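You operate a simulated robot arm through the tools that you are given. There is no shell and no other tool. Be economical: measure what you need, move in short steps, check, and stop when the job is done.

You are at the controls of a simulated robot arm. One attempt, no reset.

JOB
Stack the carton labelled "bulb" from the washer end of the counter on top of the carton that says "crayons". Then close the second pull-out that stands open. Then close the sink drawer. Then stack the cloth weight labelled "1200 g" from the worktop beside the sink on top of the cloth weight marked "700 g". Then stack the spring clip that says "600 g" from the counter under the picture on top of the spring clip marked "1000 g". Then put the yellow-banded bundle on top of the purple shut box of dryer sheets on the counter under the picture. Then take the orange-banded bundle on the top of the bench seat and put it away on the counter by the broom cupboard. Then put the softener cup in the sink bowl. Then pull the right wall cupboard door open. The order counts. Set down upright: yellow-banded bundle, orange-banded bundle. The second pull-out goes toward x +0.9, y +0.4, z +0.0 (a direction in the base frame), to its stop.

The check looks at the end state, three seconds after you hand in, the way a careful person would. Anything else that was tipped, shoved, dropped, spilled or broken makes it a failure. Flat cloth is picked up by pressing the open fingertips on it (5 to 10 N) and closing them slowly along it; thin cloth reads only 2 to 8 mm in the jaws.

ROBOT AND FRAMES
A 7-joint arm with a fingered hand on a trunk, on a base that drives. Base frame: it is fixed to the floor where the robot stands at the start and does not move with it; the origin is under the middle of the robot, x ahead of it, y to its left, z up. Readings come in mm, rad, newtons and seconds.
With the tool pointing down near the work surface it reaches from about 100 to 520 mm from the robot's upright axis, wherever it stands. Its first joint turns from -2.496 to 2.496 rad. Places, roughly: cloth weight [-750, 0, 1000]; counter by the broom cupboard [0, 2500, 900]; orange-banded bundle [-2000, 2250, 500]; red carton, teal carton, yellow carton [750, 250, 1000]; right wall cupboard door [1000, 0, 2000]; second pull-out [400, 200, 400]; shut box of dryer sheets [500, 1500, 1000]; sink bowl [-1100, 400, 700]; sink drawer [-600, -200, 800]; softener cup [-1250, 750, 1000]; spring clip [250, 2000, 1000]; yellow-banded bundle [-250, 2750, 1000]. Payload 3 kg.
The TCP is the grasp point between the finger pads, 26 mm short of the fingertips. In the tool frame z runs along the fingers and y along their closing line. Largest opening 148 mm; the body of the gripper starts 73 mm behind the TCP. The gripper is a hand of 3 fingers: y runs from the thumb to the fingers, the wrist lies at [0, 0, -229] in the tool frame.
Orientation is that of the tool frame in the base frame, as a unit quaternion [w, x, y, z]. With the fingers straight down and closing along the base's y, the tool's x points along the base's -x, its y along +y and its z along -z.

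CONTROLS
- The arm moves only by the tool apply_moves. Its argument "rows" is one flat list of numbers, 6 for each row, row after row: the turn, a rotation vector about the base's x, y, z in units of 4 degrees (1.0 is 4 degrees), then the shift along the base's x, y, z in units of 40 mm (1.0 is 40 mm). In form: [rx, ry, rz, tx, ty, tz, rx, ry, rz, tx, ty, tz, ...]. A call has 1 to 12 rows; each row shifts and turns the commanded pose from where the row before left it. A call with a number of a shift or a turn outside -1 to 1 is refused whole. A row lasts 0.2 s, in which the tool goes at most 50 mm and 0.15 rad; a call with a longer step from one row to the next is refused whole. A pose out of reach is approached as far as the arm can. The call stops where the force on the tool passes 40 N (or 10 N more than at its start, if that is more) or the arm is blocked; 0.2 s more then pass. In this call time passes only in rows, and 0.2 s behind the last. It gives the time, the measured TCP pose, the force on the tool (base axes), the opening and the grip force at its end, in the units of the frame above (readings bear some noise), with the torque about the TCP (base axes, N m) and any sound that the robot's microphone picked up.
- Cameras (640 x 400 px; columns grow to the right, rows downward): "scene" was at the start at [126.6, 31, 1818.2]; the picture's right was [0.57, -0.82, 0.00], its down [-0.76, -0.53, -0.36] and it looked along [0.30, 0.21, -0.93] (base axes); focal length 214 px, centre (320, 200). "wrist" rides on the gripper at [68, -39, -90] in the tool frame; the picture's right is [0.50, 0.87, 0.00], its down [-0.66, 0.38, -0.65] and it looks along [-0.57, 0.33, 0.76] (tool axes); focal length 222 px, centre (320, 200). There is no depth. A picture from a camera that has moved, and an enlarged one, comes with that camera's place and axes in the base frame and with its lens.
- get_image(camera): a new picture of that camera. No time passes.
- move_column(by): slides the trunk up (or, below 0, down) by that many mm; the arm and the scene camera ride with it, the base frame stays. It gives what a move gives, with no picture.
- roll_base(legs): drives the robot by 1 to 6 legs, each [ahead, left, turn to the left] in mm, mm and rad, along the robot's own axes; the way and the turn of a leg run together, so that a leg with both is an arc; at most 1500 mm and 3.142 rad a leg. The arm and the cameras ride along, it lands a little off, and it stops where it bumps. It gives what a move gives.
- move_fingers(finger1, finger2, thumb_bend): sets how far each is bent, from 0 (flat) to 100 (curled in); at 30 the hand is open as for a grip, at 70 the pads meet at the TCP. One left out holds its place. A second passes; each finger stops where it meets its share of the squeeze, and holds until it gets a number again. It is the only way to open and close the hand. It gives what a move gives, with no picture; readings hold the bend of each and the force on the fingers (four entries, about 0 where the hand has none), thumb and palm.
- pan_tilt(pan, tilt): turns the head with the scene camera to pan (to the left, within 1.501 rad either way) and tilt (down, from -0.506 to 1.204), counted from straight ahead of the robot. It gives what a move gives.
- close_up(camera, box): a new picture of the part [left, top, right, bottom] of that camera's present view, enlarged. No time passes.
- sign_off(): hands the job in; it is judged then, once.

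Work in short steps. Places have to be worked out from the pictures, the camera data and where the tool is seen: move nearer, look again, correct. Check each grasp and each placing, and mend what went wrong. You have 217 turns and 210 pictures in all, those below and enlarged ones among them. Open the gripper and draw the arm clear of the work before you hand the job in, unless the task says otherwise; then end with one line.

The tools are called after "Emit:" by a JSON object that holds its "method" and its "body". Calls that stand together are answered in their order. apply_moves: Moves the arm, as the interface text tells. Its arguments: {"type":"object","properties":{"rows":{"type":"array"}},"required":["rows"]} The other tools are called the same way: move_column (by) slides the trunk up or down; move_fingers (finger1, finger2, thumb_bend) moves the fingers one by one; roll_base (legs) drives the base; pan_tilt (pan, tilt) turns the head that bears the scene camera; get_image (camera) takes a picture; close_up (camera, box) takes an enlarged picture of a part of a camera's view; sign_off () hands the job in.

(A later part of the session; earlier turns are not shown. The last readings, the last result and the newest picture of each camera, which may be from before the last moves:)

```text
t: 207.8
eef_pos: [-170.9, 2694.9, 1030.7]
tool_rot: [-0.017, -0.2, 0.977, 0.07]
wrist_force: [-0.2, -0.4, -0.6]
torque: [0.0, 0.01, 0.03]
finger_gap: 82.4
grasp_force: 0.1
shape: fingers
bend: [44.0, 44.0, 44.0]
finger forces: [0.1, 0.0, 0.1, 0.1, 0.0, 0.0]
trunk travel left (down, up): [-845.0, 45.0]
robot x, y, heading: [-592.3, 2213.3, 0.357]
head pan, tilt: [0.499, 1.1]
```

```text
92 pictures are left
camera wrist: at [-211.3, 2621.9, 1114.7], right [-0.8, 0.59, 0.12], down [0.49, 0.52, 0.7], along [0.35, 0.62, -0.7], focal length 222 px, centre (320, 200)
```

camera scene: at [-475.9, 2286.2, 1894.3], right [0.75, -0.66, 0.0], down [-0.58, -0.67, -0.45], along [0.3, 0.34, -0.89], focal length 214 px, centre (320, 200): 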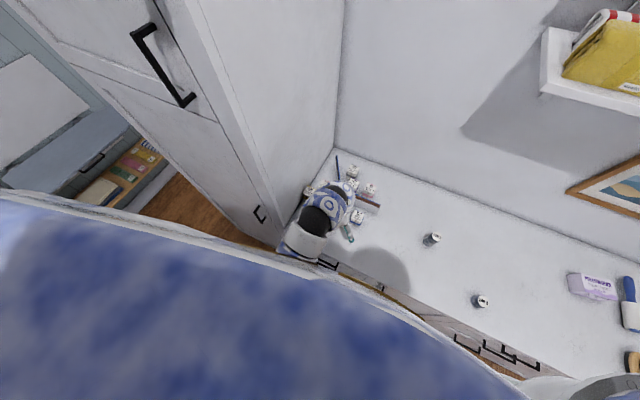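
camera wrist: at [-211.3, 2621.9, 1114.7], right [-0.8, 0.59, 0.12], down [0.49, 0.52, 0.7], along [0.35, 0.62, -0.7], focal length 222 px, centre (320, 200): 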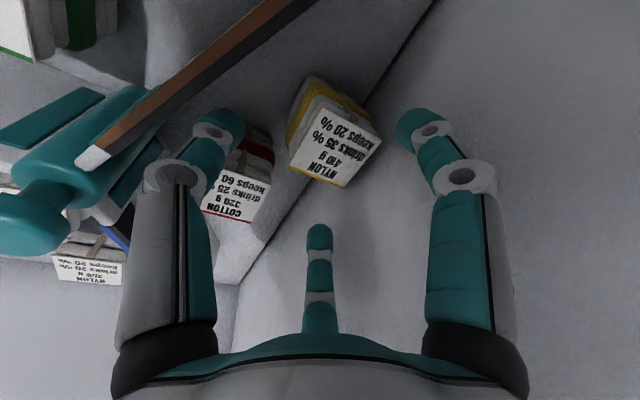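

Bundle centre confirmed (-179,2711). Descend to z≈965.

Emit:
{"method": "apply_moves", "body": {"rows": [0, 0, 0, 0, 0, -0.6, 0, 0, 0, 0, 0, -0.6, 0, 0, 0, 0, 0, -0.45]}}

Emit:
{"method": "get_image", "body": {"camera": "wrist"}}

```text
t: 208.7
eef_pos: [-169.7, 2695.9, 965.5]
tool_rot: [-0.016, -0.199, 0.977, 0.07]
wrist_force: [-0.3, -0.3, 0.9]
torque: [-0.02, 0.03, -0.03]
finger_gap: 82.4
grasp_force: 0.1
shape: fingers
bend: [44.0, 44.0, 44.0]
finger forces: [0.1, 0.0, 0.0, 0.0, 0.0, 0.0]
trunk travel left (down, up): [-845.0, 45.0]
robot x, y, heading: [-592.1, 2210.1, 0.35]
head pan, tilt: [0.499, 1.1]
```

```text
91 pictures are left
camera wrist: at [-211.3, 2622.4, 1049.1], right [-0.8, 0.59, 0.13], down [0.49, 0.51, 0.7], along [0.35, 0.62, -0.7], focal length 222 px, centre (320, 200)
```

wrist: 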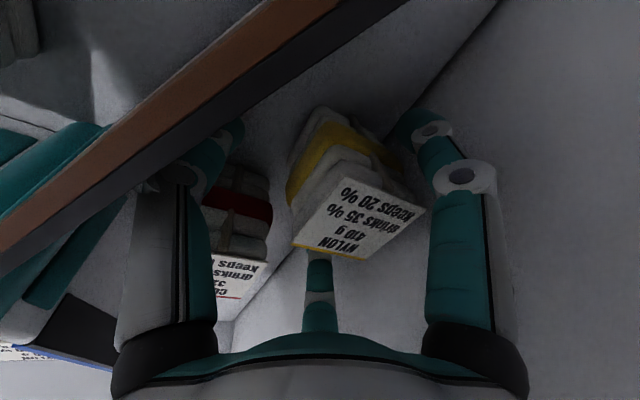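

Clear so far; lower 10 mm more and close all digits gently.

Emit:
{"method": "apply_moves", "body": {"rows": [0, 0, 0, 0, 0, -0.25]}}

Emit:
{"method": "move_fingers", "body": {"finger1": 70, "finger2": 70, "thumb_bend": 70}}

Emit:
{"method": "get_image", "body": {"camera": "wrist"}}

```text
t: 209.1
eef_pos: [-170.7, 2694.8, 957.3]
tool_rot: [-0.015, -0.2, 0.977, 0.07]
wrist_force: [0.2, -0.3, 0.6]
torque: [-0.01, -0.01, 0.02]
finger_gap: 82.8
grasp_force: 0.0
shape: fingers
bend: [44.0, 44.0, 44.0]
finger forces: [0.0, 0.0, 0.1, 0.0, 0.0, 0.1]
trunk travel left (down, up): [-845.0, 45.0]
robot x, y, heading: [-594.2, 2214.8, 0.354]
head pan, tilt: [0.499, 1.1]
```

```text
t: 210.1
eef_pos: [-169.5, 2695.2, 956.1]
tool_rot: [-0.015, -0.199, 0.977, 0.069]
wrist_force: [0.1, -1.7, 0.4]
torque: [-0.01, 0.02, -0.04]
finger_gap: 38.0
grasp_force: 15.2
shape: fingers
bend: [54.0, 54.0, 63.0]
finger forces: [9.3, 9.8, 0.0, 0.1, 10.8, 0.0]
trunk travel left (down, up): [-845.0, 45.0]
robot x, y, heading: [-594.1, 2211.2, 0.351]
head pan, tilt: [0.499, 1.1]
```

```text
90 pictures are left
camera wrist: at [-211.4, 2621.8, 1039.7], right [-0.8, 0.59, 0.12], down [0.49, 0.52, 0.7], along [0.35, 0.62, -0.7], focal length 222 px, centre (320, 200)
```

wrist: 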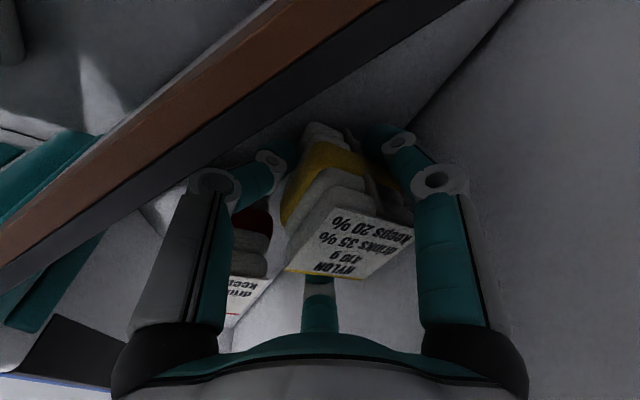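

All three digits grip (~10 N each). Lift a little and check.

Emit:
{"method": "apply_moves", "body": {"rows": [0, 0, 0, 0, 0, 0.5, 0, 0, 0, 0, 0, 0.6, 0, 0, 0, 0, 0, 0.8]}}

Emit:
{"method": "get_image", "body": {"camera": "wrist"}}

```text
t: 210.8
eef_pos: [-169.6, 2694.5, 1032.7]
tool_rot: [-0.015, -0.198, 0.977, 0.071]
wrist_force: [-0.2, -0.8, -1.8]
torque: [-0.02, -0.01, 0.01]
finger_gap: 37.5
grasp_force: 14.3
shape: fingers
bend: [54.0, 54.0, 63.0]
finger forces: [9.2, 9.7, 0.0, 0.0, 10.6, 0.0]
trunk travel left (down, up): [-845.0, 45.0]
robot x, y, heading: [-597.5, 2212.6, 0.353]
head pan, tilt: [0.499, 1.1]
```

```text
89 pictures are left
camera wrist: at [-211.5, 2621.6, 1115.8], right [-0.8, 0.59, 0.12], down [0.49, 0.52, 0.7], along [0.35, 0.62, -0.7], focal length 222 px, centre (320, 200)
```

wrist: 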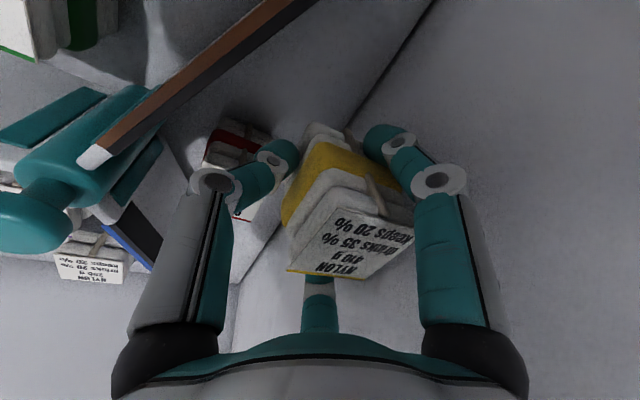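

Lifted cleanly. Raise over the divider and carry it back toward the room.

Emit:
{"method": "apply_moves", "body": {"rows": [0, 0, 0, 0, 0, 0.95, 0, 0, 0, 0, 0, 0.95, 0, 0, 0, -0.462, -0.859, 0, 0, 0, 0, -0.462, -0.859, 0, 0, 0, 0, -0.462, -0.859, 0, 0, 0, 0, -0.462, -0.859, 0, 0, 0, 0, -0.462, -0.859, 0]}}

Emit:
{"method": "close_up", "body": {"camera": "scene", "box": [280, 140, 400, 240]}}

Emit:
{"method": "get_image", "body": {"camera": "wrist"}}

```text
t: 212.4
eef_pos: [-263.8, 2520.2, 1108.0]
tool_rot: [-0.014, -0.201, 0.977, 0.071]
wrist_force: [0.0, 0.7, -0.9]
torque: [0.0, -0.03, -0.03]
finger_gap: 36.7
grasp_force: 13.2
shape: fingers
bend: [54.0, 54.0, 64.0]
finger forces: [8.8, 9.1, 0.0, 0.0, 10.0, 0.0]
trunk travel left (down, up): [-845.0, 45.0]
robot x, y, heading: [-593.7, 2210.0, 0.355]
head pan, tilt: [0.499, 1.1]
```

```text
4.00 times, centred on (340, 190) of scene
camera zoom: at [-476.5, 2285.1, 1894.4], right [0.75, -0.66, 0.0], down [-0.59, -0.67, -0.45], along [0.3, 0.34, -0.89], focal length 858 px, centre (240, 240)
```

zoom: 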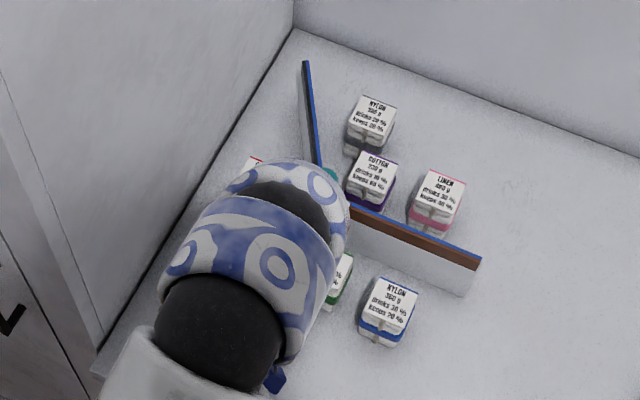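

```text
87 pictures are left
camera wrist: at [-305.1, 2448.0, 1191.9], right [-0.8, 0.59, 0.12], down [0.49, 0.52, 0.7], along [0.35, 0.62, -0.7], focal length 222 px, centre (320, 200)
```

wrist: 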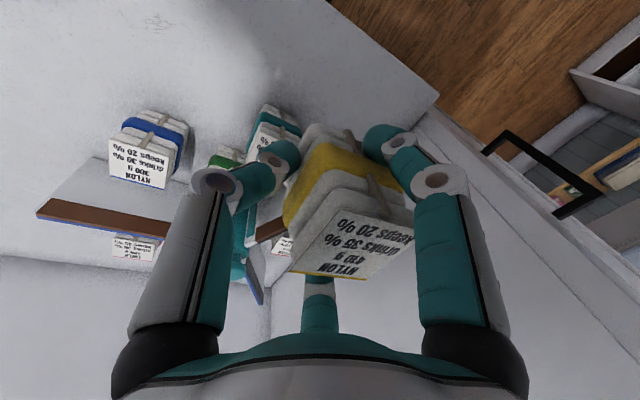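

Divider undisturbed. Drive right to the dryer-sheet box.

Emit:
{"method": "roll_base", "body": {"legs": [[0, -1067, 0], [50, 0, 0]]}}

Emit:
{"method": "pan_tilt", "body": {"pan": 0.0, "tilt": 1.0}}

Emit:
{"method": "get_image", "body": {"camera": "scene"}}

Emit:
{"method": "get_image", "body": {"camera": "wrist"}}

```text
t: 218.5
eef_pos: [157.3, 1540.0, 1108.3]
tool_rot: [-0.016, -0.201, 0.977, 0.069]
wrist_force: [0.5, 0.2, -0.9]
torque: [0.0, 0.01, 0.0]
finger_gap: 36.8
grasp_force: 13.5
shape: fingers
bend: [54.0, 54.0, 64.0]
finger forces: [8.8, 9.2, 0.0, 0.0, 9.8, 0.0]
trunk travel left (down, up): [-845.0, 45.0]
robot x, y, heading: [-174.3, 1227.2, 0.358]
head pan, tilt: [0.499, 1.1]
```

```text
t: 219.4
eef_pos: [154.6, 1538.7, 1107.9]
tool_rot: [-0.015, -0.201, 0.977, 0.07]
wrist_force: [-0.6, 0.0, -1.8]
torque: [0.02, -0.01, -0.01]
finger_gap: 36.7
grasp_force: 13.9
shape: fingers
bend: [54.0, 54.0, 64.0]
finger forces: [8.8, 9.2, 0.0, 0.0, 9.8, 0.0]
trunk travel left (down, up): [-845.0, 45.0]
robot x, y, heading: [-175.7, 1227.7, 0.352]
head pan, tilt: [0.0, 1.0]
```

```text
86 pictures are left
camera scene: at [-34.0, 1279.5, 1900.9], right [0.35, -0.94, 0.0], down [-0.79, -0.29, -0.54], along [0.51, 0.19, -0.84], focal length 214 px, centre (320, 200)
```

scene: 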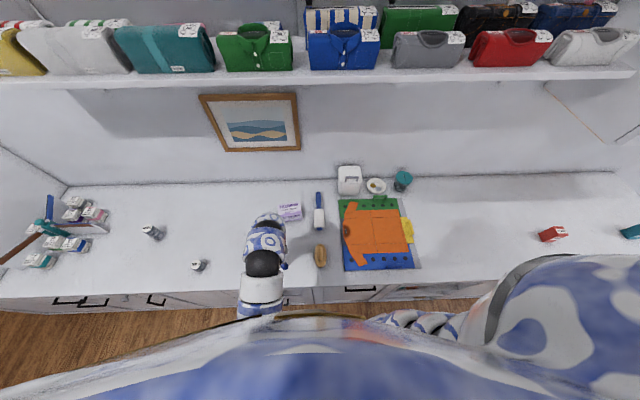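

```text
85 pictures are left
camera wrist: at [113.2, 1466.2, 1191.6], right [-0.8, 0.59, 0.12], down [0.49, 0.52, 0.7], along [0.35, 0.62, -0.7], focal length 222 px, centre (320, 200)
```

wrist: 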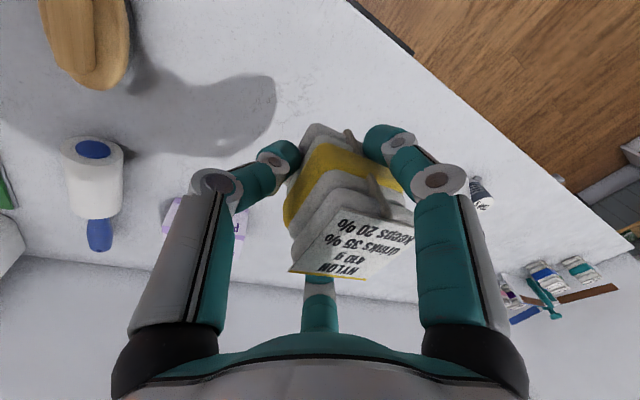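

Zoom on the purple box.

Emit:
{"method": "close_up", "body": {"camera": "scene", "box": [250, 180, 346, 240]}}

```text
6.67 times, centred on (298, 210) of scene
camera zoom: at [-34.0, 1279.5, 1900.9], right [0.35, -0.94, 0.0], down [-0.79, -0.29, -0.54], along [0.51, 0.19, -0.84], focal length 1430 px, centre (467, 133)
```

zoom: 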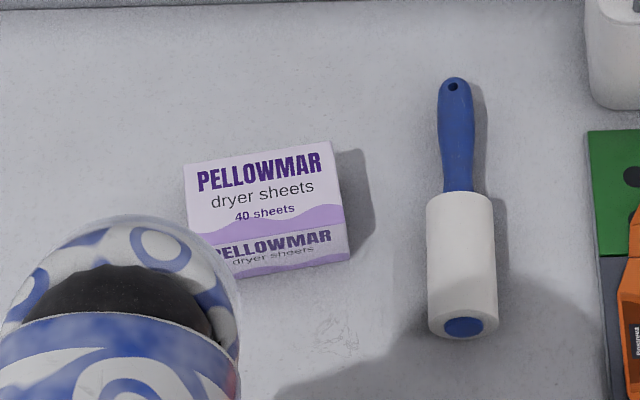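

Box: centre ≈(425,1612), 114×74, top ≈967, yaw ≈30°. Extend over it with the bundle and rotate 8° to match.

Emit:
{"method": "apply_moves", "body": {"rows": [0, 0, 1, 0.864, 0.185, 0, 0, 0, 1, 0.864, 0.185, 0, 0, 0, 0, 0.864, 0.185, 0, 0, 0, 0, 0.864, 0.185, 0, 0, 0, 0, 0.864, 0.185, -0.1, 0, 0, 0, 0.864, 0.185, -0.1, 0, 0, 0, 0.864, 0.185, -0.1, 0, 0, 0, 0.864, 0.185, -0.1]}}

Emit:
{"method": "get_image", "body": {"camera": "wrist"}}

Emit:
{"method": "close_up", "body": {"camera": "scene", "box": [230, 150, 358, 230]}}

```text
t: 221.2
eef_pos: [433.0, 1599.7, 1090.6]
tool_rot: [-0.021, -0.268, 0.961, 0.07]
wrist_force: [0.3, -0.3, -0.7]
torque: [-0.03, 0.05, 0.03]
finger_gap: 35.8
grasp_force: 13.0
shape: fingers
bend: [54.0, 54.0, 64.0]
finger forces: [8.3, 8.9, 0.0, 0.0, 9.4, 0.1]
trunk travel left (down, up): [-845.0, 45.0]
robot x, y, heading: [-173.5, 1227.3, 0.353]
head pan, tilt: [0.0, 1.0]
```

```text
83 pictures are left
camera wrist: at [402.0, 1521.4, 1174.3], right [-0.87, 0.47, 0.13], down [0.42, 0.58, 0.7], along [0.26, 0.66, -0.7], focal length 222 px, centre (320, 200)
```

wrist: 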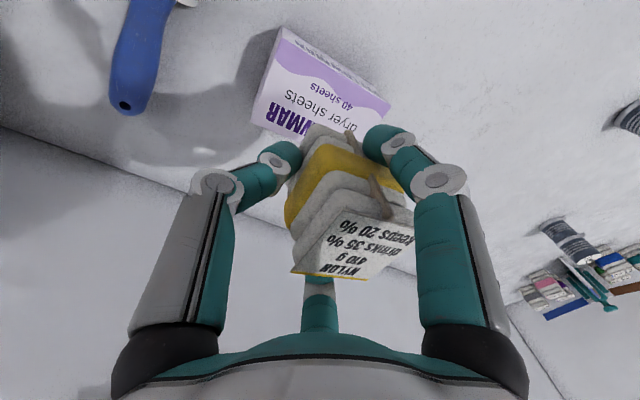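

```text
5.00 times, centred on (294, 190) of scene
camera zoom: at [-32.2, 1279.4, 1900.8], right [0.35, -0.94, 0.0], down [-0.79, -0.29, -0.54], along [0.51, 0.19, -0.84], focal length 1072 px, centre (450, 250)
```

zoom: 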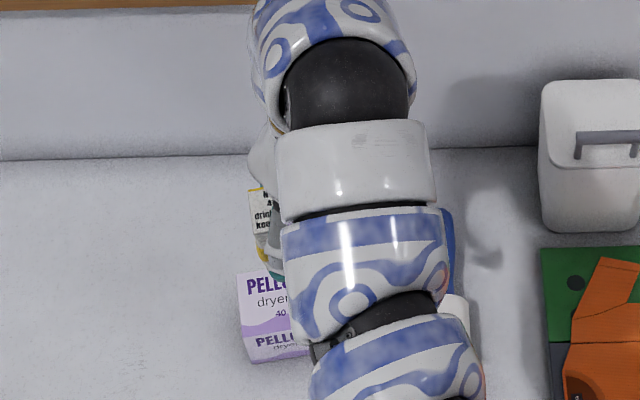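

Box location verified. Zoom to locate the bundle's base relative to the box.

Emit:
{"method": "close_up", "body": {"camera": "wrist", "box": [250, 20, 430, 290]}}

```text
1.48 times, centred on (340, 155) of wrist
camera zoom: at [402.0, 1521.4, 1174.3], right [-0.87, 0.47, 0.13], down [0.42, 0.58, 0.7], along [0.26, 0.66, -0.7], focal length 329 px, centre (290, 267)
```

zoom: 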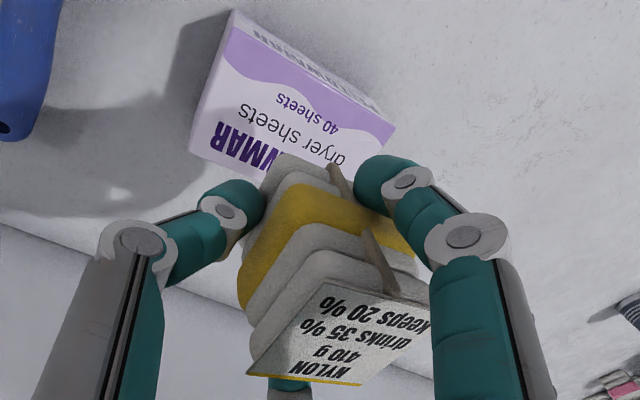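

Bundle centre ≈(429,1620); shift (−4,−8) and lower toward the box top.

Emit:
{"method": "apply_moves", "body": {"rows": [0, 0, 0, -0.1, -0.2, -0.5, 0, 0, 0, 0, 0, -0.6, 0, 0, 0, 0, 0, -0.5]}}

Emit:
{"method": "get_image", "body": {"camera": "wrist"}}

```text
t: 222.0
eef_pos: [428.3, 1592.8, 1027.4]
tool_rot: [-0.02, -0.268, 0.961, 0.069]
wrist_force: [0.0, 0.8, -1.6]
torque: [-0.02, -0.03, -0.01]
finger_gap: 35.6
grasp_force: 12.6
shape: fingers
bend: [54.0, 54.0, 64.0]
finger forces: [8.2, 8.8, 0.0, 0.1, 9.2, 0.0]
trunk travel left (down, up): [-845.0, 45.0]
robot x, y, heading: [-173.3, 1230.2, 0.351]
head pan, tilt: [0.0, 1.0]
```

```text
80 pictures are left
camera wrist: at [397.1, 1513.3, 1111.0], right [-0.87, 0.47, 0.12], down [0.42, 0.58, 0.7], along [0.26, 0.66, -0.7], focal length 222 px, centre (320, 200)
```

wrist: 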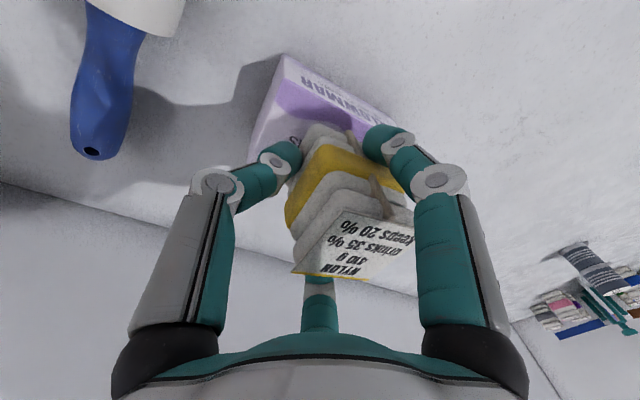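

Lower slowly to contact.

Emit:
{"method": "apply_moves", "body": {"rows": [0, 0, 0, 0, 0, -0.15, 0, 0, 0, 0, 0, -0.1, 0, 0, 0, 0, 0, -0.06]}}

Emit:
{"method": "close_up", "body": {"camera": "wrist", "box": [230, 50, 430, 290]}}

```text
t: 222.8
eef_pos: [427.6, 1591.0, 1016.1]
tool_rot: [-0.021, -0.267, 0.961, 0.068]
wrist_force: [-0.6, 0.3, 0.2]
torque: [0.07, 0.04, 0.0]
finger_gap: 35.6
grasp_force: 13.3
shape: fingers
bend: [54.0, 54.0, 64.0]
finger forces: [8.5, 9.1, 0.0, 0.1, 8.5, 0.0]
trunk travel left (down, up): [-845.0, 45.0]
robot x, y, heading: [-176.1, 1230.8, 0.348]
head pan, tilt: [0.0, 1.0]
```

```text
1.67 times, centred on (330, 170) of wrist
camera zoom: at [396.8, 1512.8, 1099.2], right [-0.87, 0.47, 0.12], down [0.42, 0.58, 0.7], along [0.26, 0.66, -0.7], focal length 370 px, centre (303, 250)
```

zoom: 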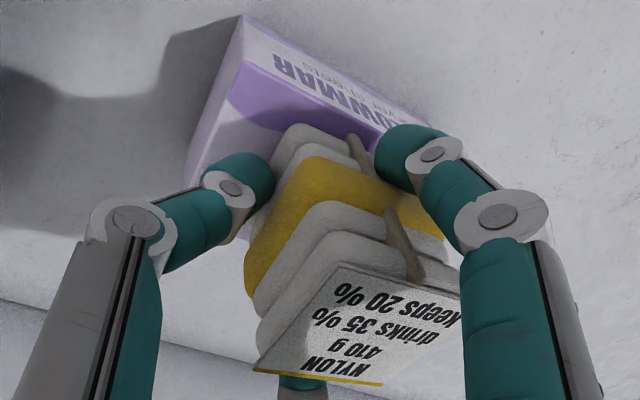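

Touching down; centre ≈(423,1613), good. Lower 2 mm more and release slowly.

Emit:
{"method": "apply_moves", "body": {"rows": [0, 0, 0, 0, 0, -0.06]}}

Emit:
{"method": "move_fingers", "body": {"finger1": 50, "finger2": 50, "thumb_bend": 60}}

Emit:
{"method": "move_fingers", "body": {"finger1": 42, "finger2": 42, "thumb_bend": 42}}

Emit:
{"method": "get_image", "body": {"camera": "wrist"}}

```text
t: 223.2
eef_pos: [427.5, 1589.6, 1015.6]
tool_rot: [-0.018, -0.268, 0.961, 0.069]
wrist_force: [1.4, -0.5, 9.7]
torque: [0.21, 0.06, -0.02]
finger_gap: 35.6
grasp_force: 14.4
shape: fingers
bend: [54.0, 54.0, 64.0]
finger forces: [9.2, 9.9, 0.0, 0.0, 9.3, 0.0]
trunk travel left (down, up): [-845.0, 45.0]
robot x, y, heading: [-175.6, 1223.2, 0.354]
head pan, tilt: [0.0, 1.0]
```

```text
t: 224.2
eef_pos: [427.8, 1590.9, 1013.7]
tool_rot: [-0.02, -0.269, 0.961, 0.069]
wrist_force: [1.2, -0.2, 0.6]
torque: [-0.01, -0.01, 0.0]
finger_gap: 45.9
grasp_force: 0.0
shape: fingers
bend: [50.0, 50.0, 60.0]
finger forces: [0.1, 0.1, 0.0, 0.0, 0.0, 0.0]
trunk travel left (down, up): [-845.0, 45.0]
robot x, y, heading: [-175.5, 1228.0, 0.36]
head pan, tilt: [0.0, 1.0]
```

```text
t: 225.2
eef_pos: [427.7, 1590.7, 1012.9]
tool_rot: [-0.02, -0.267, 0.961, 0.069]
wrist_force: [-0.4, 0.1, 0.2]
torque: [0.02, 0.0, 0.01]
finger_gap: 88.1
grasp_force: 0.1
shape: fingers
bend: [42.0, 42.0, 42.0]
finger forces: [0.0, 0.1, 0.0, 0.1, 0.0, 0.0]
trunk travel left (down, up): [-845.0, 45.0]
robot x, y, heading: [-178.0, 1224.8, 0.358]
head pan, tilt: [0.0, 1.0]
```

```text
78 pictures are left
camera wrist: at [396.8, 1512.5, 1096.7], right [-0.87, 0.47, 0.12], down [0.42, 0.58, 0.7], along [0.26, 0.66, -0.7], focal length 222 px, centre (320, 200)
```

wrist: 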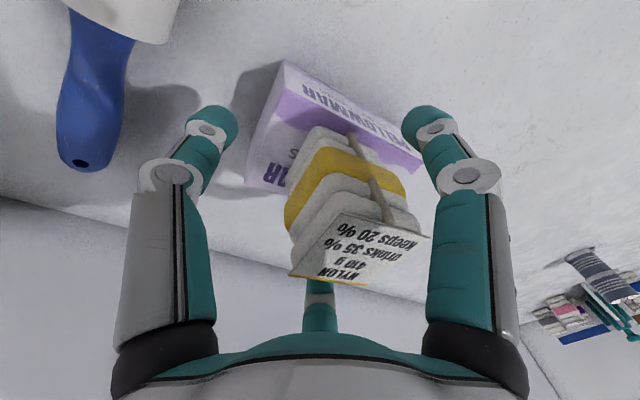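

Yellow bundle stands upright on the box. Lift straight up and retract.

Emit:
{"method": "apply_moves", "body": {"rows": [0, 0, 0, 0, 0, 0.7, 0, 0, 0, 0, 0, 0.8, 0, 0, 0, 0, 0, 0.8, 0, 0, 0, -0.8, -0.4, 0, 0, 0, 0, -0.8, -0.4, 0, 0, 0, 0, -0.8, -0.4, 0, 0, 0, 0, -0.8, -0.4, 0, 0, 0, 0, -0.8, -0.4, 0, 0, 0, 0, -0.8, -0.4, 0]}}

Emit:
{"method": "close_up", "body": {"camera": "scene", "box": [230, 150, 358, 230]}}

```text
t: 227.2
eef_pos: [234.3, 1493.5, 1104.9]
tool_rot: [-0.019, -0.267, 0.961, 0.07]
wrist_force: [-0.9, -0.8, -0.4]
torque: [0.01, 0.0, 0.01]
finger_gap: 88.1
grasp_force: 0.0
shape: fingers
bend: [42.0, 42.0, 42.0]
finger forces: [0.1, 0.0, 0.1, 0.0, 0.0, 0.1]
trunk travel left (down, up): [-845.0, 45.0]
robot x, y, heading: [-169.4, 1227.5, 0.354]
head pan, tilt: [0.0, 1.0]
```

```text
5.00 times, centred on (294, 190) of scene
camera zoom: at [-34.7, 1278.8, 1901.0], right [0.35, -0.94, 0.0], down [-0.79, -0.29, -0.54], along [0.51, 0.19, -0.84], focal length 1072 px, centre (450, 250)
```

zoom: 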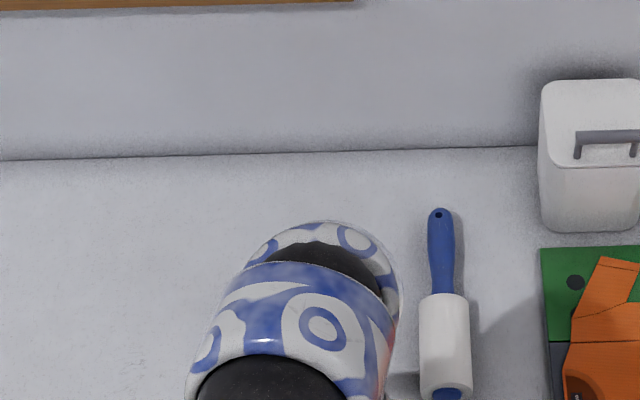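

Back off, drive left along the aisle, and turn to face the bench side.

Emit:
{"method": "roll_base", "body": {"legs": [[-250, 0, 0], [0, 750, 0], [0, 0, 3.14]]}}

Emit:
{"method": "pan_tilt", "body": {"pan": 0.0, "tilt": 0.6}}

Emit:
{"method": "get_image", "body": {"camera": "scene"}}

Emit:
{"method": "pan_tilt", "body": {"pan": -0.9, "tilt": 0.7}}

Emit:
{"method": "get_image", "body": {"camera": "scene"}}

```text
t: 240.1
eef_pos: [-1076.3, 1572.6, 1104.5]
tool_rot: [0.068, 0.958, 0.277, 0.02]
wrist_force: [-0.1, 0.6, -0.2]
torque: [0.02, 0.01, 0.0]
finger_gap: 88.1
grasp_force: 0.0
shape: fingers
bend: [42.0, 42.0, 42.0]
finger forces: [0.0, 0.0, 0.1, 0.0, 0.1, 0.0]
trunk travel left (down, up): [-845.0, 45.0]
robot x, y, heading: [-672.4, 1844.0, -2.766]
head pan, tilt: [0.0, 1.0]
```

```text
t: 241.0
eef_pos: [-1075.4, 1572.1, 1106.1]
tool_rot: [0.068, 0.958, 0.277, 0.021]
wrist_force: [-0.3, 0.6, 0.4]
torque: [0.0, 0.03, 0.0]
finger_gap: 88.1
grasp_force: 0.0
shape: fingers
bend: [42.0, 42.0, 42.0]
finger forces: [0.0, 0.0, 0.0, 0.1, 0.0, 0.1]
trunk travel left (down, up): [-845.0, 45.0]
robot x, y, heading: [-669.2, 1848.8, -2.769]
head pan, tilt: [0.0, 0.6]
```

```text
76 pictures are left
camera scene: at [-827.6, 1783.4, 1932.8], right [-0.37, 0.93, 0.0], down [0.53, 0.21, -0.82], along [-0.77, -0.3, -0.57], focal length 214 px, centre (320, 200)
```

scene: 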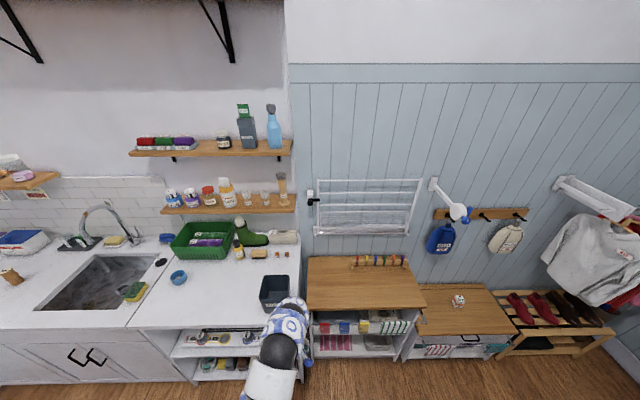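

```text
t: 242.2
eef_pos: [-1076.8, 1573.4, 1105.7]
tool_rot: [0.068, 0.958, 0.277, 0.02]
wrist_force: [0.5, -0.4, -0.4]
torque: [-0.02, 0.01, 0.02]
finger_gap: 88.1
grasp_force: 0.1
shape: fingers
bend: [42.0, 42.0, 42.0]
finger forces: [0.1, 0.0, 0.0, 0.0, 0.1, 0.0]
trunk travel left (down, up): [-845.0, 45.0]
robot x, y, heading: [-675.1, 1847.3, -2.76]
head pan, tilt: [-0.901, 0.7]
```

```text
75 pictures are left
camera scene: at [-819.0, 1858.3, 1924.3], right [0.5, 0.87, 0.0], down [0.56, -0.32, -0.76], along [-0.66, 0.38, -0.64], focal length 214 px, centre (320, 200)
```

scene: 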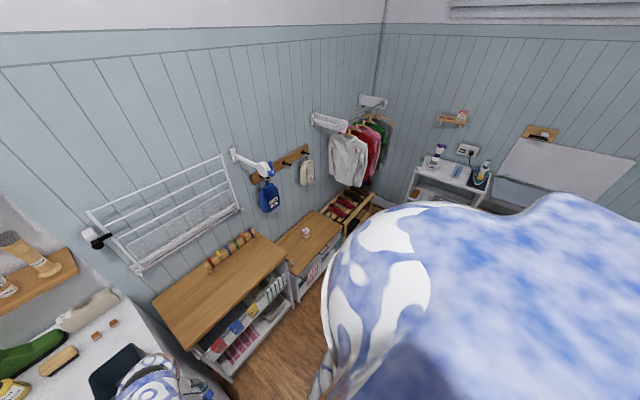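

Orange-banded bundle sits on the low bench ≈(-1975,2383). Softener cup is the blue one by the sink. Drive over in front of the bench.

Emit:
{"method": "roll_base", "body": {"legs": [[0, -1010, 0], [330, 0, 0]]}}

Emit:
{"method": "pan_tilt", "body": {"pan": 0.0, "tilt": 0.9}}

Emit:
{"method": "get_image", "body": {"camera": "scene"}}

Emit:
{"method": "get_image", "body": {"camera": "wrist"}}

```text
t: 249.2
eef_pos: [-1757.4, 2387.3, 1104.7]
tool_rot: [0.07, 0.959, 0.273, 0.02]
wrist_force: [-0.3, 0.3, 0.6]
torque: [0.02, -0.03, 0.02]
finger_gap: 88.2
grasp_force: 0.0
shape: fingers
bend: [42.0, 42.0, 42.0]
finger forces: [0.0, 0.0, 0.1, 0.1, 0.0, 0.0]
trunk travel left (down, up): [-845.0, 45.0]
robot x, y, heading: [-1352.3, 2659.8, -2.774]
head pan, tilt: [-0.901, 0.7]
```

```text
t: 250.4
eef_pos: [-1756.8, 2387.3, 1104.7]
tool_rot: [0.069, 0.959, 0.273, 0.022]
wrist_force: [0.7, 0.1, -0.4]
torque: [0.01, 0.05, 0.0]
finger_gap: 88.1
grasp_force: 0.1
shape: fingers
bend: [42.0, 42.0, 42.0]
finger forces: [0.1, 0.0, 0.0, 0.1, 0.0, 0.0]
trunk travel left (down, up): [-845.0, 45.0]
robot x, y, heading: [-1346.1, 2656.4, -2.779]
head pan, tilt: [0.0, 0.901]
```

```text
74 pictures are left
camera scene: at [-1493.8, 2601.0, 1908.1], right [-0.36, 0.93, 0.0], down [0.73, 0.28, -0.62], along [-0.58, -0.22, -0.78], focal length 214 px, centre (320, 200)
```

scene: 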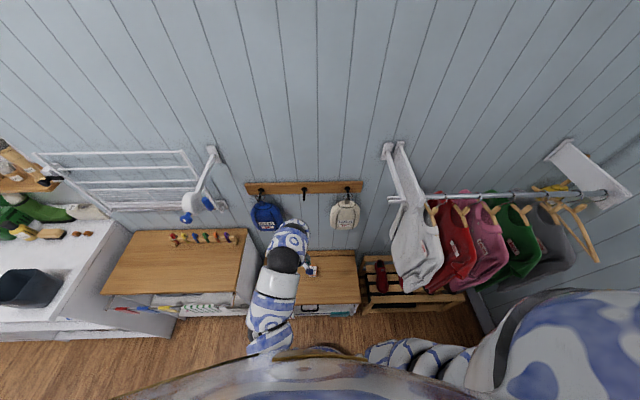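

```text
73 pictures are left
camera wrist: at [-1726.2, 2467.6, 1188.3], right [0.88, -0.46, 0.12], down [-0.41, -0.58, 0.7], along [-0.25, -0.67, -0.7], focal length 222 px, centre (320, 200)
```

wrist: 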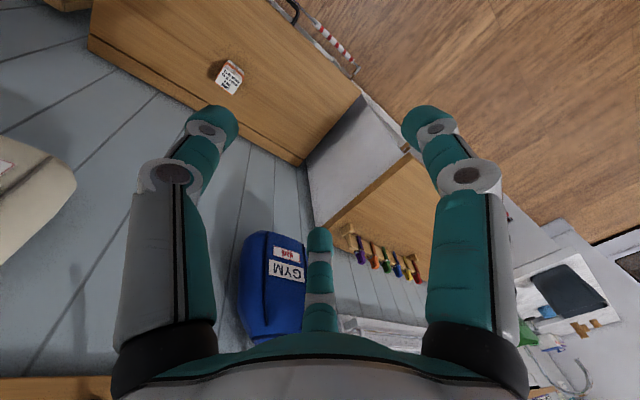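

Move 90 mm closer and lower the trunk toward the bench.

Emit:
{"method": "roll_base", "body": {"legs": [[90, 0, 0]]}}

Emit:
{"method": "move_column", "body": {"by": -400}}

Emit:
{"method": "get_image", "body": {"camera": "wrist"}}

Emit:
{"method": "close_up", "body": {"camera": "scene", "box": [240, 190, 400, 300]}}

```text
t: 251.5
eef_pos: [-1842.3, 2355.3, 1105.0]
tool_rot: [0.069, 0.959, 0.273, 0.021]
wrist_force: [0.1, 0.0, 0.2]
torque: [0.01, -0.05, 0.03]
finger_gap: 88.2
grasp_force: 0.0
shape: fingers
bend: [42.0, 42.0, 42.0]
finger forces: [0.1, 0.1, 0.1, 0.0, 0.0, 0.1]
trunk travel left (down, up): [-845.0, 45.0]
robot x, y, heading: [-1432.2, 2626.0, -2.773]
head pan, tilt: [0.0, 0.901]
```

```text
t: 255.3
eef_pos: [-1840.5, 2354.8, 705.6]
tool_rot: [0.069, 0.959, 0.273, 0.021]
wrist_force: [0.7, -0.1, 0.1]
torque: [0.01, -0.06, 0.03]
finger_gap: 88.2
grasp_force: 0.0
shape: fingers
bend: [42.0, 42.0, 42.0]
finger forces: [0.0, 0.1, 0.0, 0.0, 0.0, 0.0]
trunk travel left (down, up): [-445.0, 445.0]
robot x, y, heading: [-1434.4, 2625.1, -2.774]
head pan, tilt: [0.0, 0.901]
```

```text
72 pictures are left
camera wrist: at [-1809.8, 2435.5, 788.4], right [0.88, -0.46, 0.12], down [-0.41, -0.58, 0.7], along [-0.25, -0.67, -0.7], focal length 222 px, centre (320, 200)
```

wrist: 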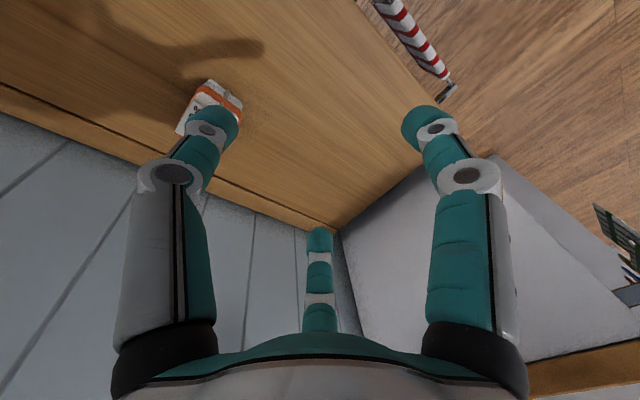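

```text
3.64 times, centred on (320, 245) of scene
camera zoom: at [-1577.3, 2568.7, 1508.2], right [-0.36, 0.93, 0.0], down [0.73, 0.28, -0.62], along [-0.58, -0.22, -0.78], focal length 780 px, centre (320, 36)
```

zoom: 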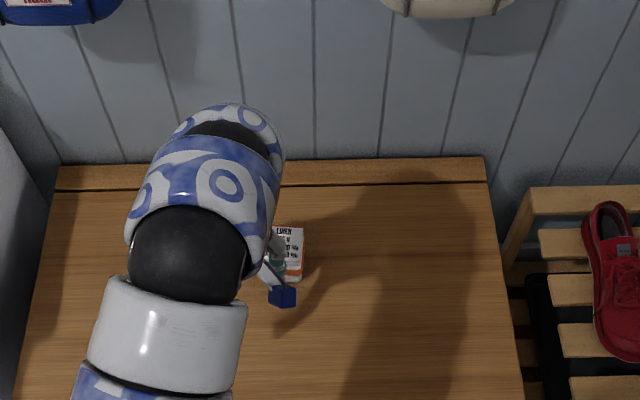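

The orange bundle is LINEN. Move the hand over it, removing the residual tilt, for a closer look.

Emit:
{"method": "apply_moves", "body": {"rows": [0.84, 0.54, 0, -0.69, 0.13, 0, 0.84, 0.54, 0, -0.69, 0.13, 0, 0, 0, 0, -0.69, 0.13, 0, 0, 0, 0, -0.69, 0.13, -0.3]}}

Emit:
{"method": "get_image", "body": {"camera": "wrist"}}

Emit:
{"method": "close_up", "body": {"camera": "wrist", "box": [240, 80, 400, 180]}}

```text
t: 256.3
eef_pos: [-1951.6, 2377.7, 694.0]
tool_rot: [0.002, 0.961, 0.275, 0.001]
wrist_force: [-0.4, -0.4, 0.0]
torque: [-0.01, -0.01, -0.02]
finger_gap: 88.1
grasp_force: 0.0
shape: fingers
bend: [42.0, 42.0, 42.0]
finger forces: [0.1, 0.1, 0.1, 0.0, 0.0, 0.0]
trunk travel left (down, up): [-445.0, 445.0]
robot x, y, heading: [-1430.3, 2628.1, -2.777]
head pan, tilt: [0.0, 0.901]
```

```text
70 pictures are left
camera wrist: at [-1913.9, 2446.5, 782.8], right [0.88, -0.47, 0.0], down [-0.36, -0.67, 0.66], along [-0.31, -0.58, -0.76], focal length 222 px, centre (320, 200)
```

wrist: 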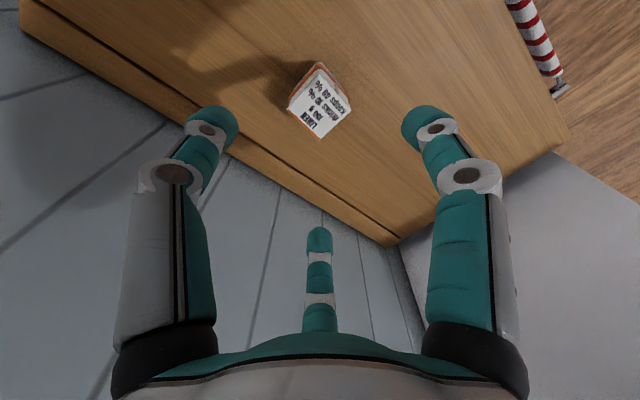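

```text
4.00 times, centred on (320, 130) of wrist
camera zoom: at [-1913.9, 2446.5, 782.8], right [0.88, -0.47, 0.0], down [-0.36, -0.67, 0.66], along [-0.31, -0.58, -0.76], focal length 888 px, centre (320, 480)
```

zoom: 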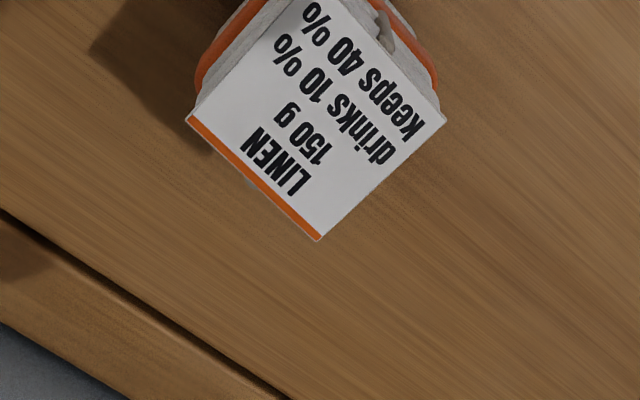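

Bundle centre ≈(-1955,2370), top ≈527, faces at ~18°/108°. Rotate −14° so the thumb faces a flat side, centre, and descend to z≈565.

Emit:
{"method": "move_fingers", "body": {"finger1": 36, "finger2": 36, "thumb_bend": 36}}

Emit:
{"method": "apply_moves", "body": {"rows": [0, 0, -1, -0.085, -0.19, 0, 0, 0, -1, 0, 0, -0.5, 0, 0, -1, 0, 0, -0.9, 0, 0, -0.5, 0, 0, -0.9, 0, 0, 0, 0, 0, -0.9]}}

Emit:
{"method": "get_image", "body": {"camera": "wrist"}}

```text
t: 257.3
eef_pos: [-1950.8, 2377.0, 694.6]
tool_rot: [0.003, 0.962, 0.274, 0.001]
wrist_force: [0.4, 0.1, 0.3]
torque: [0.0, 0.01, 0.02]
finger_gap: 107.6
grasp_force: 0.1
shape: fingers
bend: [36.0, 36.0, 36.0]
finger forces: [0.1, 0.1, 0.1, 0.0, 0.0, 0.1]
trunk travel left (down, up): [-445.0, 445.0]
robot x, y, heading: [-1432.3, 2620.3, -2.778]
head pan, tilt: [0.0, 0.901]
```

```text
t: 258.5
eef_pos: [-1953.8, 2368.6, 566.0]
tool_rot: [0.002, 0.988, 0.154, -0.001]
wrist_force: [1.1, 0.9, -0.3]
torque: [-0.01, -0.01, 0.01]
finger_gap: 107.9
grasp_force: 0.1
shape: fingers
bend: [36.0, 36.0, 36.0]
finger forces: [0.0, 0.1, 0.0, 0.0, 0.0, 0.1]
trunk travel left (down, up): [-445.0, 445.0]
robot x, y, heading: [-1434.3, 2624.4, -2.778]
head pan, tilt: [0.0, 0.901]
```

```text
68 pictures are left
camera wrist: at [-1900.9, 2427.3, 654.9], right [0.74, -0.67, 0.0], down [-0.51, -0.56, 0.66], along [-0.44, -0.49, -0.75], focal length 222 px, centre (320, 200)
```

wrist: 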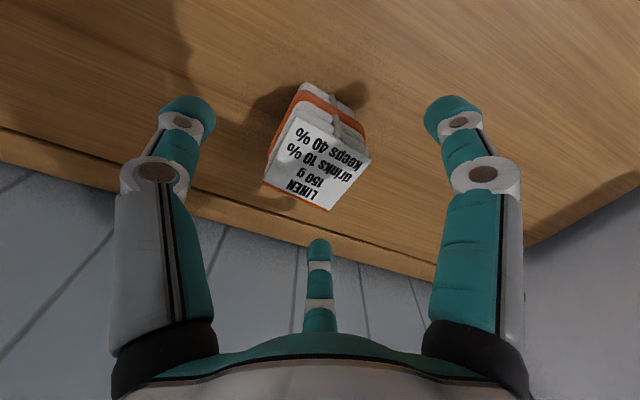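

Nearly centred. Descend to z≈518 and grip.

Emit:
{"method": "apply_moves", "body": {"rows": [0, 0, 0, -0.06, 0, -0.6, 0, 0, 0, 0, 0, -0.6]}}

Emit:
{"method": "move_fingers", "body": {"finger1": 70, "finger2": 70, "thumb_bend": 70}}

Emit:
{"method": "apply_moves", "body": {"rows": [0, 0, 0, 0, 0, 0.5, 0, 0, 0, 0, 0, 0.9, 0, 0, 0, 0, 0, 0.9]}}

Emit:
{"method": "get_image", "body": {"camera": "wrist"}}

```text
t: 259.1
eef_pos: [-1956.1, 2368.0, 518.6]
tool_rot: [0.002, 0.988, 0.154, 0.0]
wrist_force: [-0.1, -0.9, -0.3]
torque: [0.0, 0.04, 0.04]
finger_gap: 107.7
grasp_force: 0.0
shape: fingers
bend: [36.0, 36.0, 36.0]
finger forces: [0.1, 0.0, 0.0, 0.1, 0.1, 0.0]
trunk travel left (down, up): [-445.0, 445.0]
robot x, y, heading: [-1433.0, 2623.9, -2.769]
head pan, tilt: [0.0, 0.901]
```

```text
t: 260.1
eef_pos: [-1956.1, 2368.9, 517.5]
tool_rot: [0.003, 0.988, 0.155, -0.001]
wrist_force: [-0.1, 1.1, 0.1]
torque: [0.04, -0.03, 0.0]
finger_gap: 50.2
grasp_force: 17.0
shape: fingers
bend: [50.0, 56.0, 61.0]
finger forces: [12.3, 7.8, 0.0, 0.1, 14.6, 0.0]
trunk travel left (down, up): [-445.0, 445.0]
robot x, y, heading: [-1434.8, 2626.0, -2.781]
head pan, tilt: [0.0, 0.901]
```

```text
t: 260.9
eef_pos: [-1955.8, 2369.3, 609.8]
tool_rot: [0.002, 0.988, 0.154, 0.0]
wrist_force: [0.3, -0.4, -1.6]
torque: [0.01, 0.03, 0.03]
finger_gap: 49.7
grasp_force: 16.9
shape: fingers
bend: [50.0, 56.0, 61.0]
finger forces: [11.5, 8.0, 0.1, 0.0, 13.9, 0.0]
trunk travel left (down, up): [-445.0, 445.0]
robot x, y, heading: [-1433.6, 2627.3, -2.773]
head pan, tilt: [0.0, 0.901]
```

```text
67 pictures are left
camera wrist: at [-1903.6, 2428.0, 698.9], right [0.74, -0.67, 0.0], down [-0.51, -0.56, 0.66], along [-0.44, -0.49, -0.75], focal length 222 px, centre (320, 200)
```

wrist: 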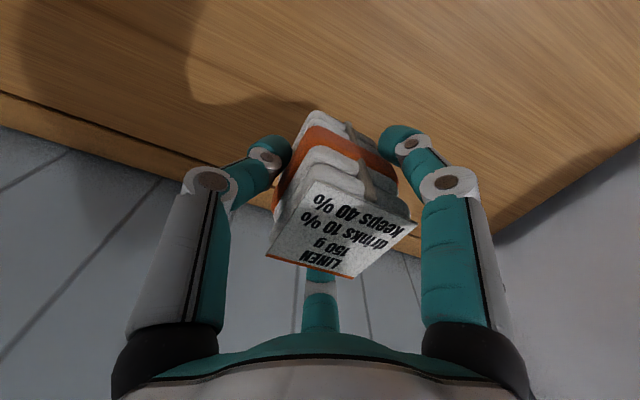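

Held. Raise, retract, raise the trunk, then drive back to the counter and turn around.

Emit:
{"method": "apply_moves", "body": {"rows": [0, 0, 0, 0, 0, 0.9, 0, 0, 0, 0, 0, 0.9, 0, 0, 0, 0.88, 0.43, 0, 0, 0, 0, 0.88, 0.43, 0, 0, 0, 0, 0.88, 0.43, 0]}}

Emit:
{"method": "move_column", "body": {"by": 400}}

Emit:
{"method": "roll_base", "body": {"legs": [[-420, 0, 0], [0, 1080, 0], [0, 0, 3.14]]}}

Emit:
{"method": "get_image", "body": {"camera": "wrist"}}

```text
t: 262.1
eef_pos: [-1850.6, 2421.3, 681.5]
tool_rot: [0.003, 0.988, 0.154, 0.001]
wrist_force: [0.4, -0.3, -1.1]
torque: [0.03, 0.0, -0.02]
finger_gap: 42.2
grasp_force: 13.4
shape: fingers
bend: [51.0, 56.0, 64.0]
finger forces: [8.5, 8.3, 0.0, 0.0, 10.4, 0.0]
trunk travel left (down, up): [-445.0, 445.0]
robot x, y, heading: [-1434.5, 2623.5, -2.78]
head pan, tilt: [0.0, 0.901]
```

```text
t: 265.9
eef_pos: [-1851.7, 2419.7, 1081.4]
tool_rot: [0.003, 0.988, 0.154, 0.001]
wrist_force: [-0.1, 1.2, -1.4]
torque: [0.0, 0.03, 0.02]
finger_gap: 42.0
grasp_force: 13.2
shape: fingers
bend: [51.0, 56.0, 64.0]
finger forces: [8.3, 8.3, 0.0, 0.0, 10.2, 0.0]
trunk travel left (down, up): [-845.0, 45.0]
robot x, y, heading: [-1432.3, 2624.1, -2.776]
head pan, tilt: [0.0, 0.901]
```

```text
t: 281.0
eef_pos: [-233.4, 1979.6, 1081.0]
tool_rot: [0.0, -0.148, 0.989, 0.002]
wrist_force: [0.4, 0.0, -0.9]
torque: [-0.02, 0.01, 0.02]
finger_gap: 41.0
grasp_force: 13.3
shape: fingers
bend: [52.0, 56.0, 64.0]
finger forces: [8.1, 8.0, 0.0, 0.0, 9.9, 0.0]
trunk travel left (down, up): [-845.0, 45.0]
robot x, y, heading: [-655.4, 1778.2, 0.352]
head pan, tilt: [0.0, 0.901]
```

```text
66 pictures are left
camera wrist: at [-286.4, 1923.5, 1170.3], right [-0.73, 0.68, 0.0], down [0.52, 0.55, 0.66], along [0.45, 0.48, -0.75], focal length 222 px, centre (320, 200)
```

wrist: 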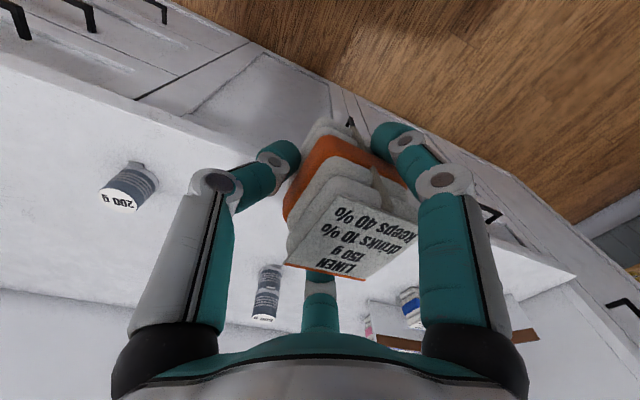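

Still held. Drive back to the spot by the broom cupboard used before, then raise slightly.

Emit:
{"method": "roll_base", "body": {"legs": [[0, 386, 0], [208, 0, 0]]}}

Emit:
{"method": "apply_moves", "body": {"rows": [0, 0, 0, 0, 0, 0.6]}}

Emit:
{"method": "pan_tilt", "body": {"pan": 0.5, "tilt": 1.1}}

Emit:
{"method": "close_up", "body": {"camera": "scene", "box": [270, 130, 430, 250]}}

Emit:
{"method": "get_image", "body": {"camera": "wrist"}}

```text
t: 284.6
eef_pos: [-168.4, 2411.9, 1081.1]
tool_rot: [0.0, -0.148, 0.989, 0.002]
wrist_force: [-0.1, 0.1, -1.9]
torque: [-0.03, -0.01, -0.03]
finger_gap: 41.3
grasp_force: 13.0
shape: fingers
bend: [52.0, 56.0, 64.0]
finger forces: [8.0, 8.1, 0.0, 0.0, 10.0, 0.0]
trunk travel left (down, up): [-845.0, 45.0]
robot x, y, heading: [-590.2, 2212.7, 0.347]
head pan, tilt: [0.0, 0.901]
```

```text
t: 285.0
eef_pos: [-169.5, 2411.7, 1104.8]
tool_rot: [0.0, -0.147, 0.989, 0.002]
wrist_force: [-0.2, 0.3, -1.1]
torque: [-0.03, -0.02, 0.03]
finger_gap: 41.3
grasp_force: 12.8
shape: fingers
bend: [52.0, 56.0, 64.0]
finger forces: [8.2, 7.9, 0.0, 0.0, 9.9, 0.0]
trunk travel left (down, up): [-845.0, 45.0]
robot x, y, heading: [-592.9, 2212.0, 0.351]
head pan, tilt: [0.0, 0.901]
```

```text
t: 285.9
eef_pos: [-168.8, 2411.4, 1105.0]
tool_rot: [0.0, -0.146, 0.989, 0.003]
wrist_force: [-0.8, -0.9, -1.8]
torque: [-0.02, -0.04, -0.02]
finger_gap: 41.2
grasp_force: 13.1
shape: fingers
bend: [52.0, 56.0, 64.0]
finger forces: [8.0, 8.1, 0.0, 0.0, 10.1, 0.0]
trunk travel left (down, up): [-845.0, 45.0]
robot x, y, heading: [-590.5, 2208.0, 0.351]
head pan, tilt: [0.499, 1.1]
```

```text
3.33 times, centred on (350, 190) of scene
camera zoom: at [-473.6, 2285.5, 1894.3], right [0.75, -0.66, 0.0], down [-0.59, -0.67, -0.45], along [0.3, 0.34, -0.89], focal length 715 px, centre (220, 233)
```

zoom: 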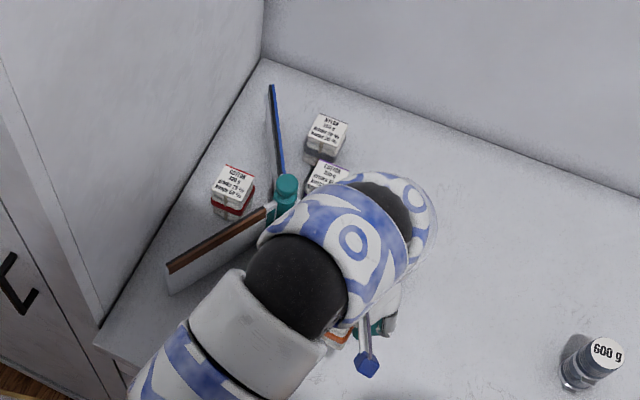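

```text
64 pictures are left
camera wrist: at [-222.8, 2354.2, 1194.2], right [-0.73, 0.68, 0.0], down [0.52, 0.55, 0.66], along [0.45, 0.48, -0.75], focal length 222 px, centre (320, 200)
```

wrist: 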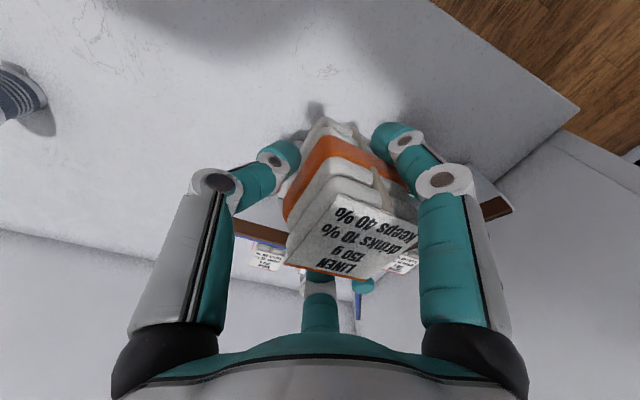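

The spot vacated by the yellow bundle is free. Carry the bundle over it at height.

Emit:
{"method": "apply_moves", "body": {"rows": [0, 0, 0.5, -0.02, 0.96, 0, 0, 0, 0.5, -0.02, 0.96, 0, 0, 0, 0.5, -0.02, 0.96, 0, 0, 0, 0, -0.02, 0.96, 0, 0, 0, 0, -0.02, 0.96, 0, 0, 0, 0, -0.02, 0.96, 0, 0, 0, 0, -0.02, 0.96, 0]}}

Emit:
{"method": "get_image", "body": {"camera": "wrist"}}

Emit:
{"method": "close_up", "body": {"camera": "wrist", "box": [200, 60, 440, 290]}}

```text
t: 287.5
eef_pos: [-175.9, 2680.0, 1103.8]
tool_rot: [-0.001, -0.199, 0.98, 0.002]
wrist_force: [0.4, 0.5, -1.8]
torque: [0.0, -0.01, -0.04]
finger_gap: 40.4
grasp_force: 12.6
shape: fingers
bend: [52.0, 56.0, 64.0]
finger forces: [8.0, 8.1, 0.1, 0.0, 9.9, 0.0]
trunk travel left (down, up): [-845.0, 45.0]
robot x, y, heading: [-590.9, 2214.0, 0.352]
head pan, tilt: [0.499, 1.1]
```

```text
63 pictures are left
camera wrist: at [-221.7, 2618.4, 1193.6], right [-0.8, 0.6, 0.0], down [0.46, 0.6, 0.66], along [0.39, 0.52, -0.76], focal length 222 px, centre (320, 200)
```

wrist: 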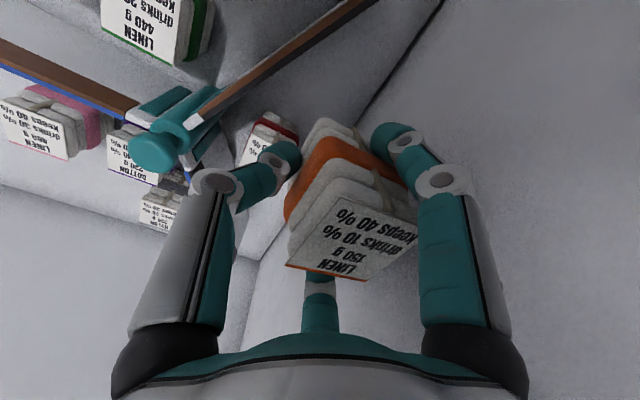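

```text
1.74 times, centred on (320, 175) of wrist
camera zoom: at [-221.7, 2618.4, 1193.6], right [-0.8, 0.6, 0.0], down [0.46, 0.6, 0.66], along [0.39, 0.52, -0.76], focal length 386 px, centre (320, 244)
```

zoom: 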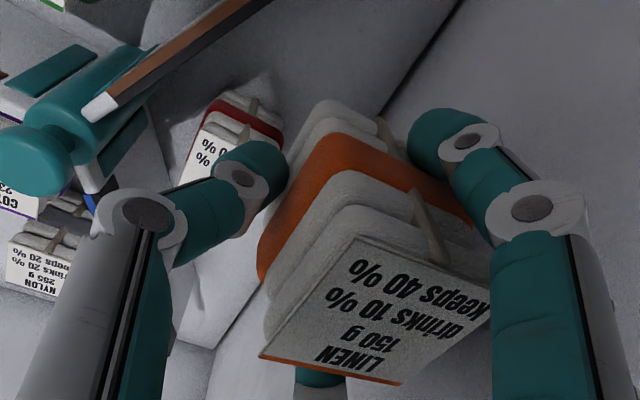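

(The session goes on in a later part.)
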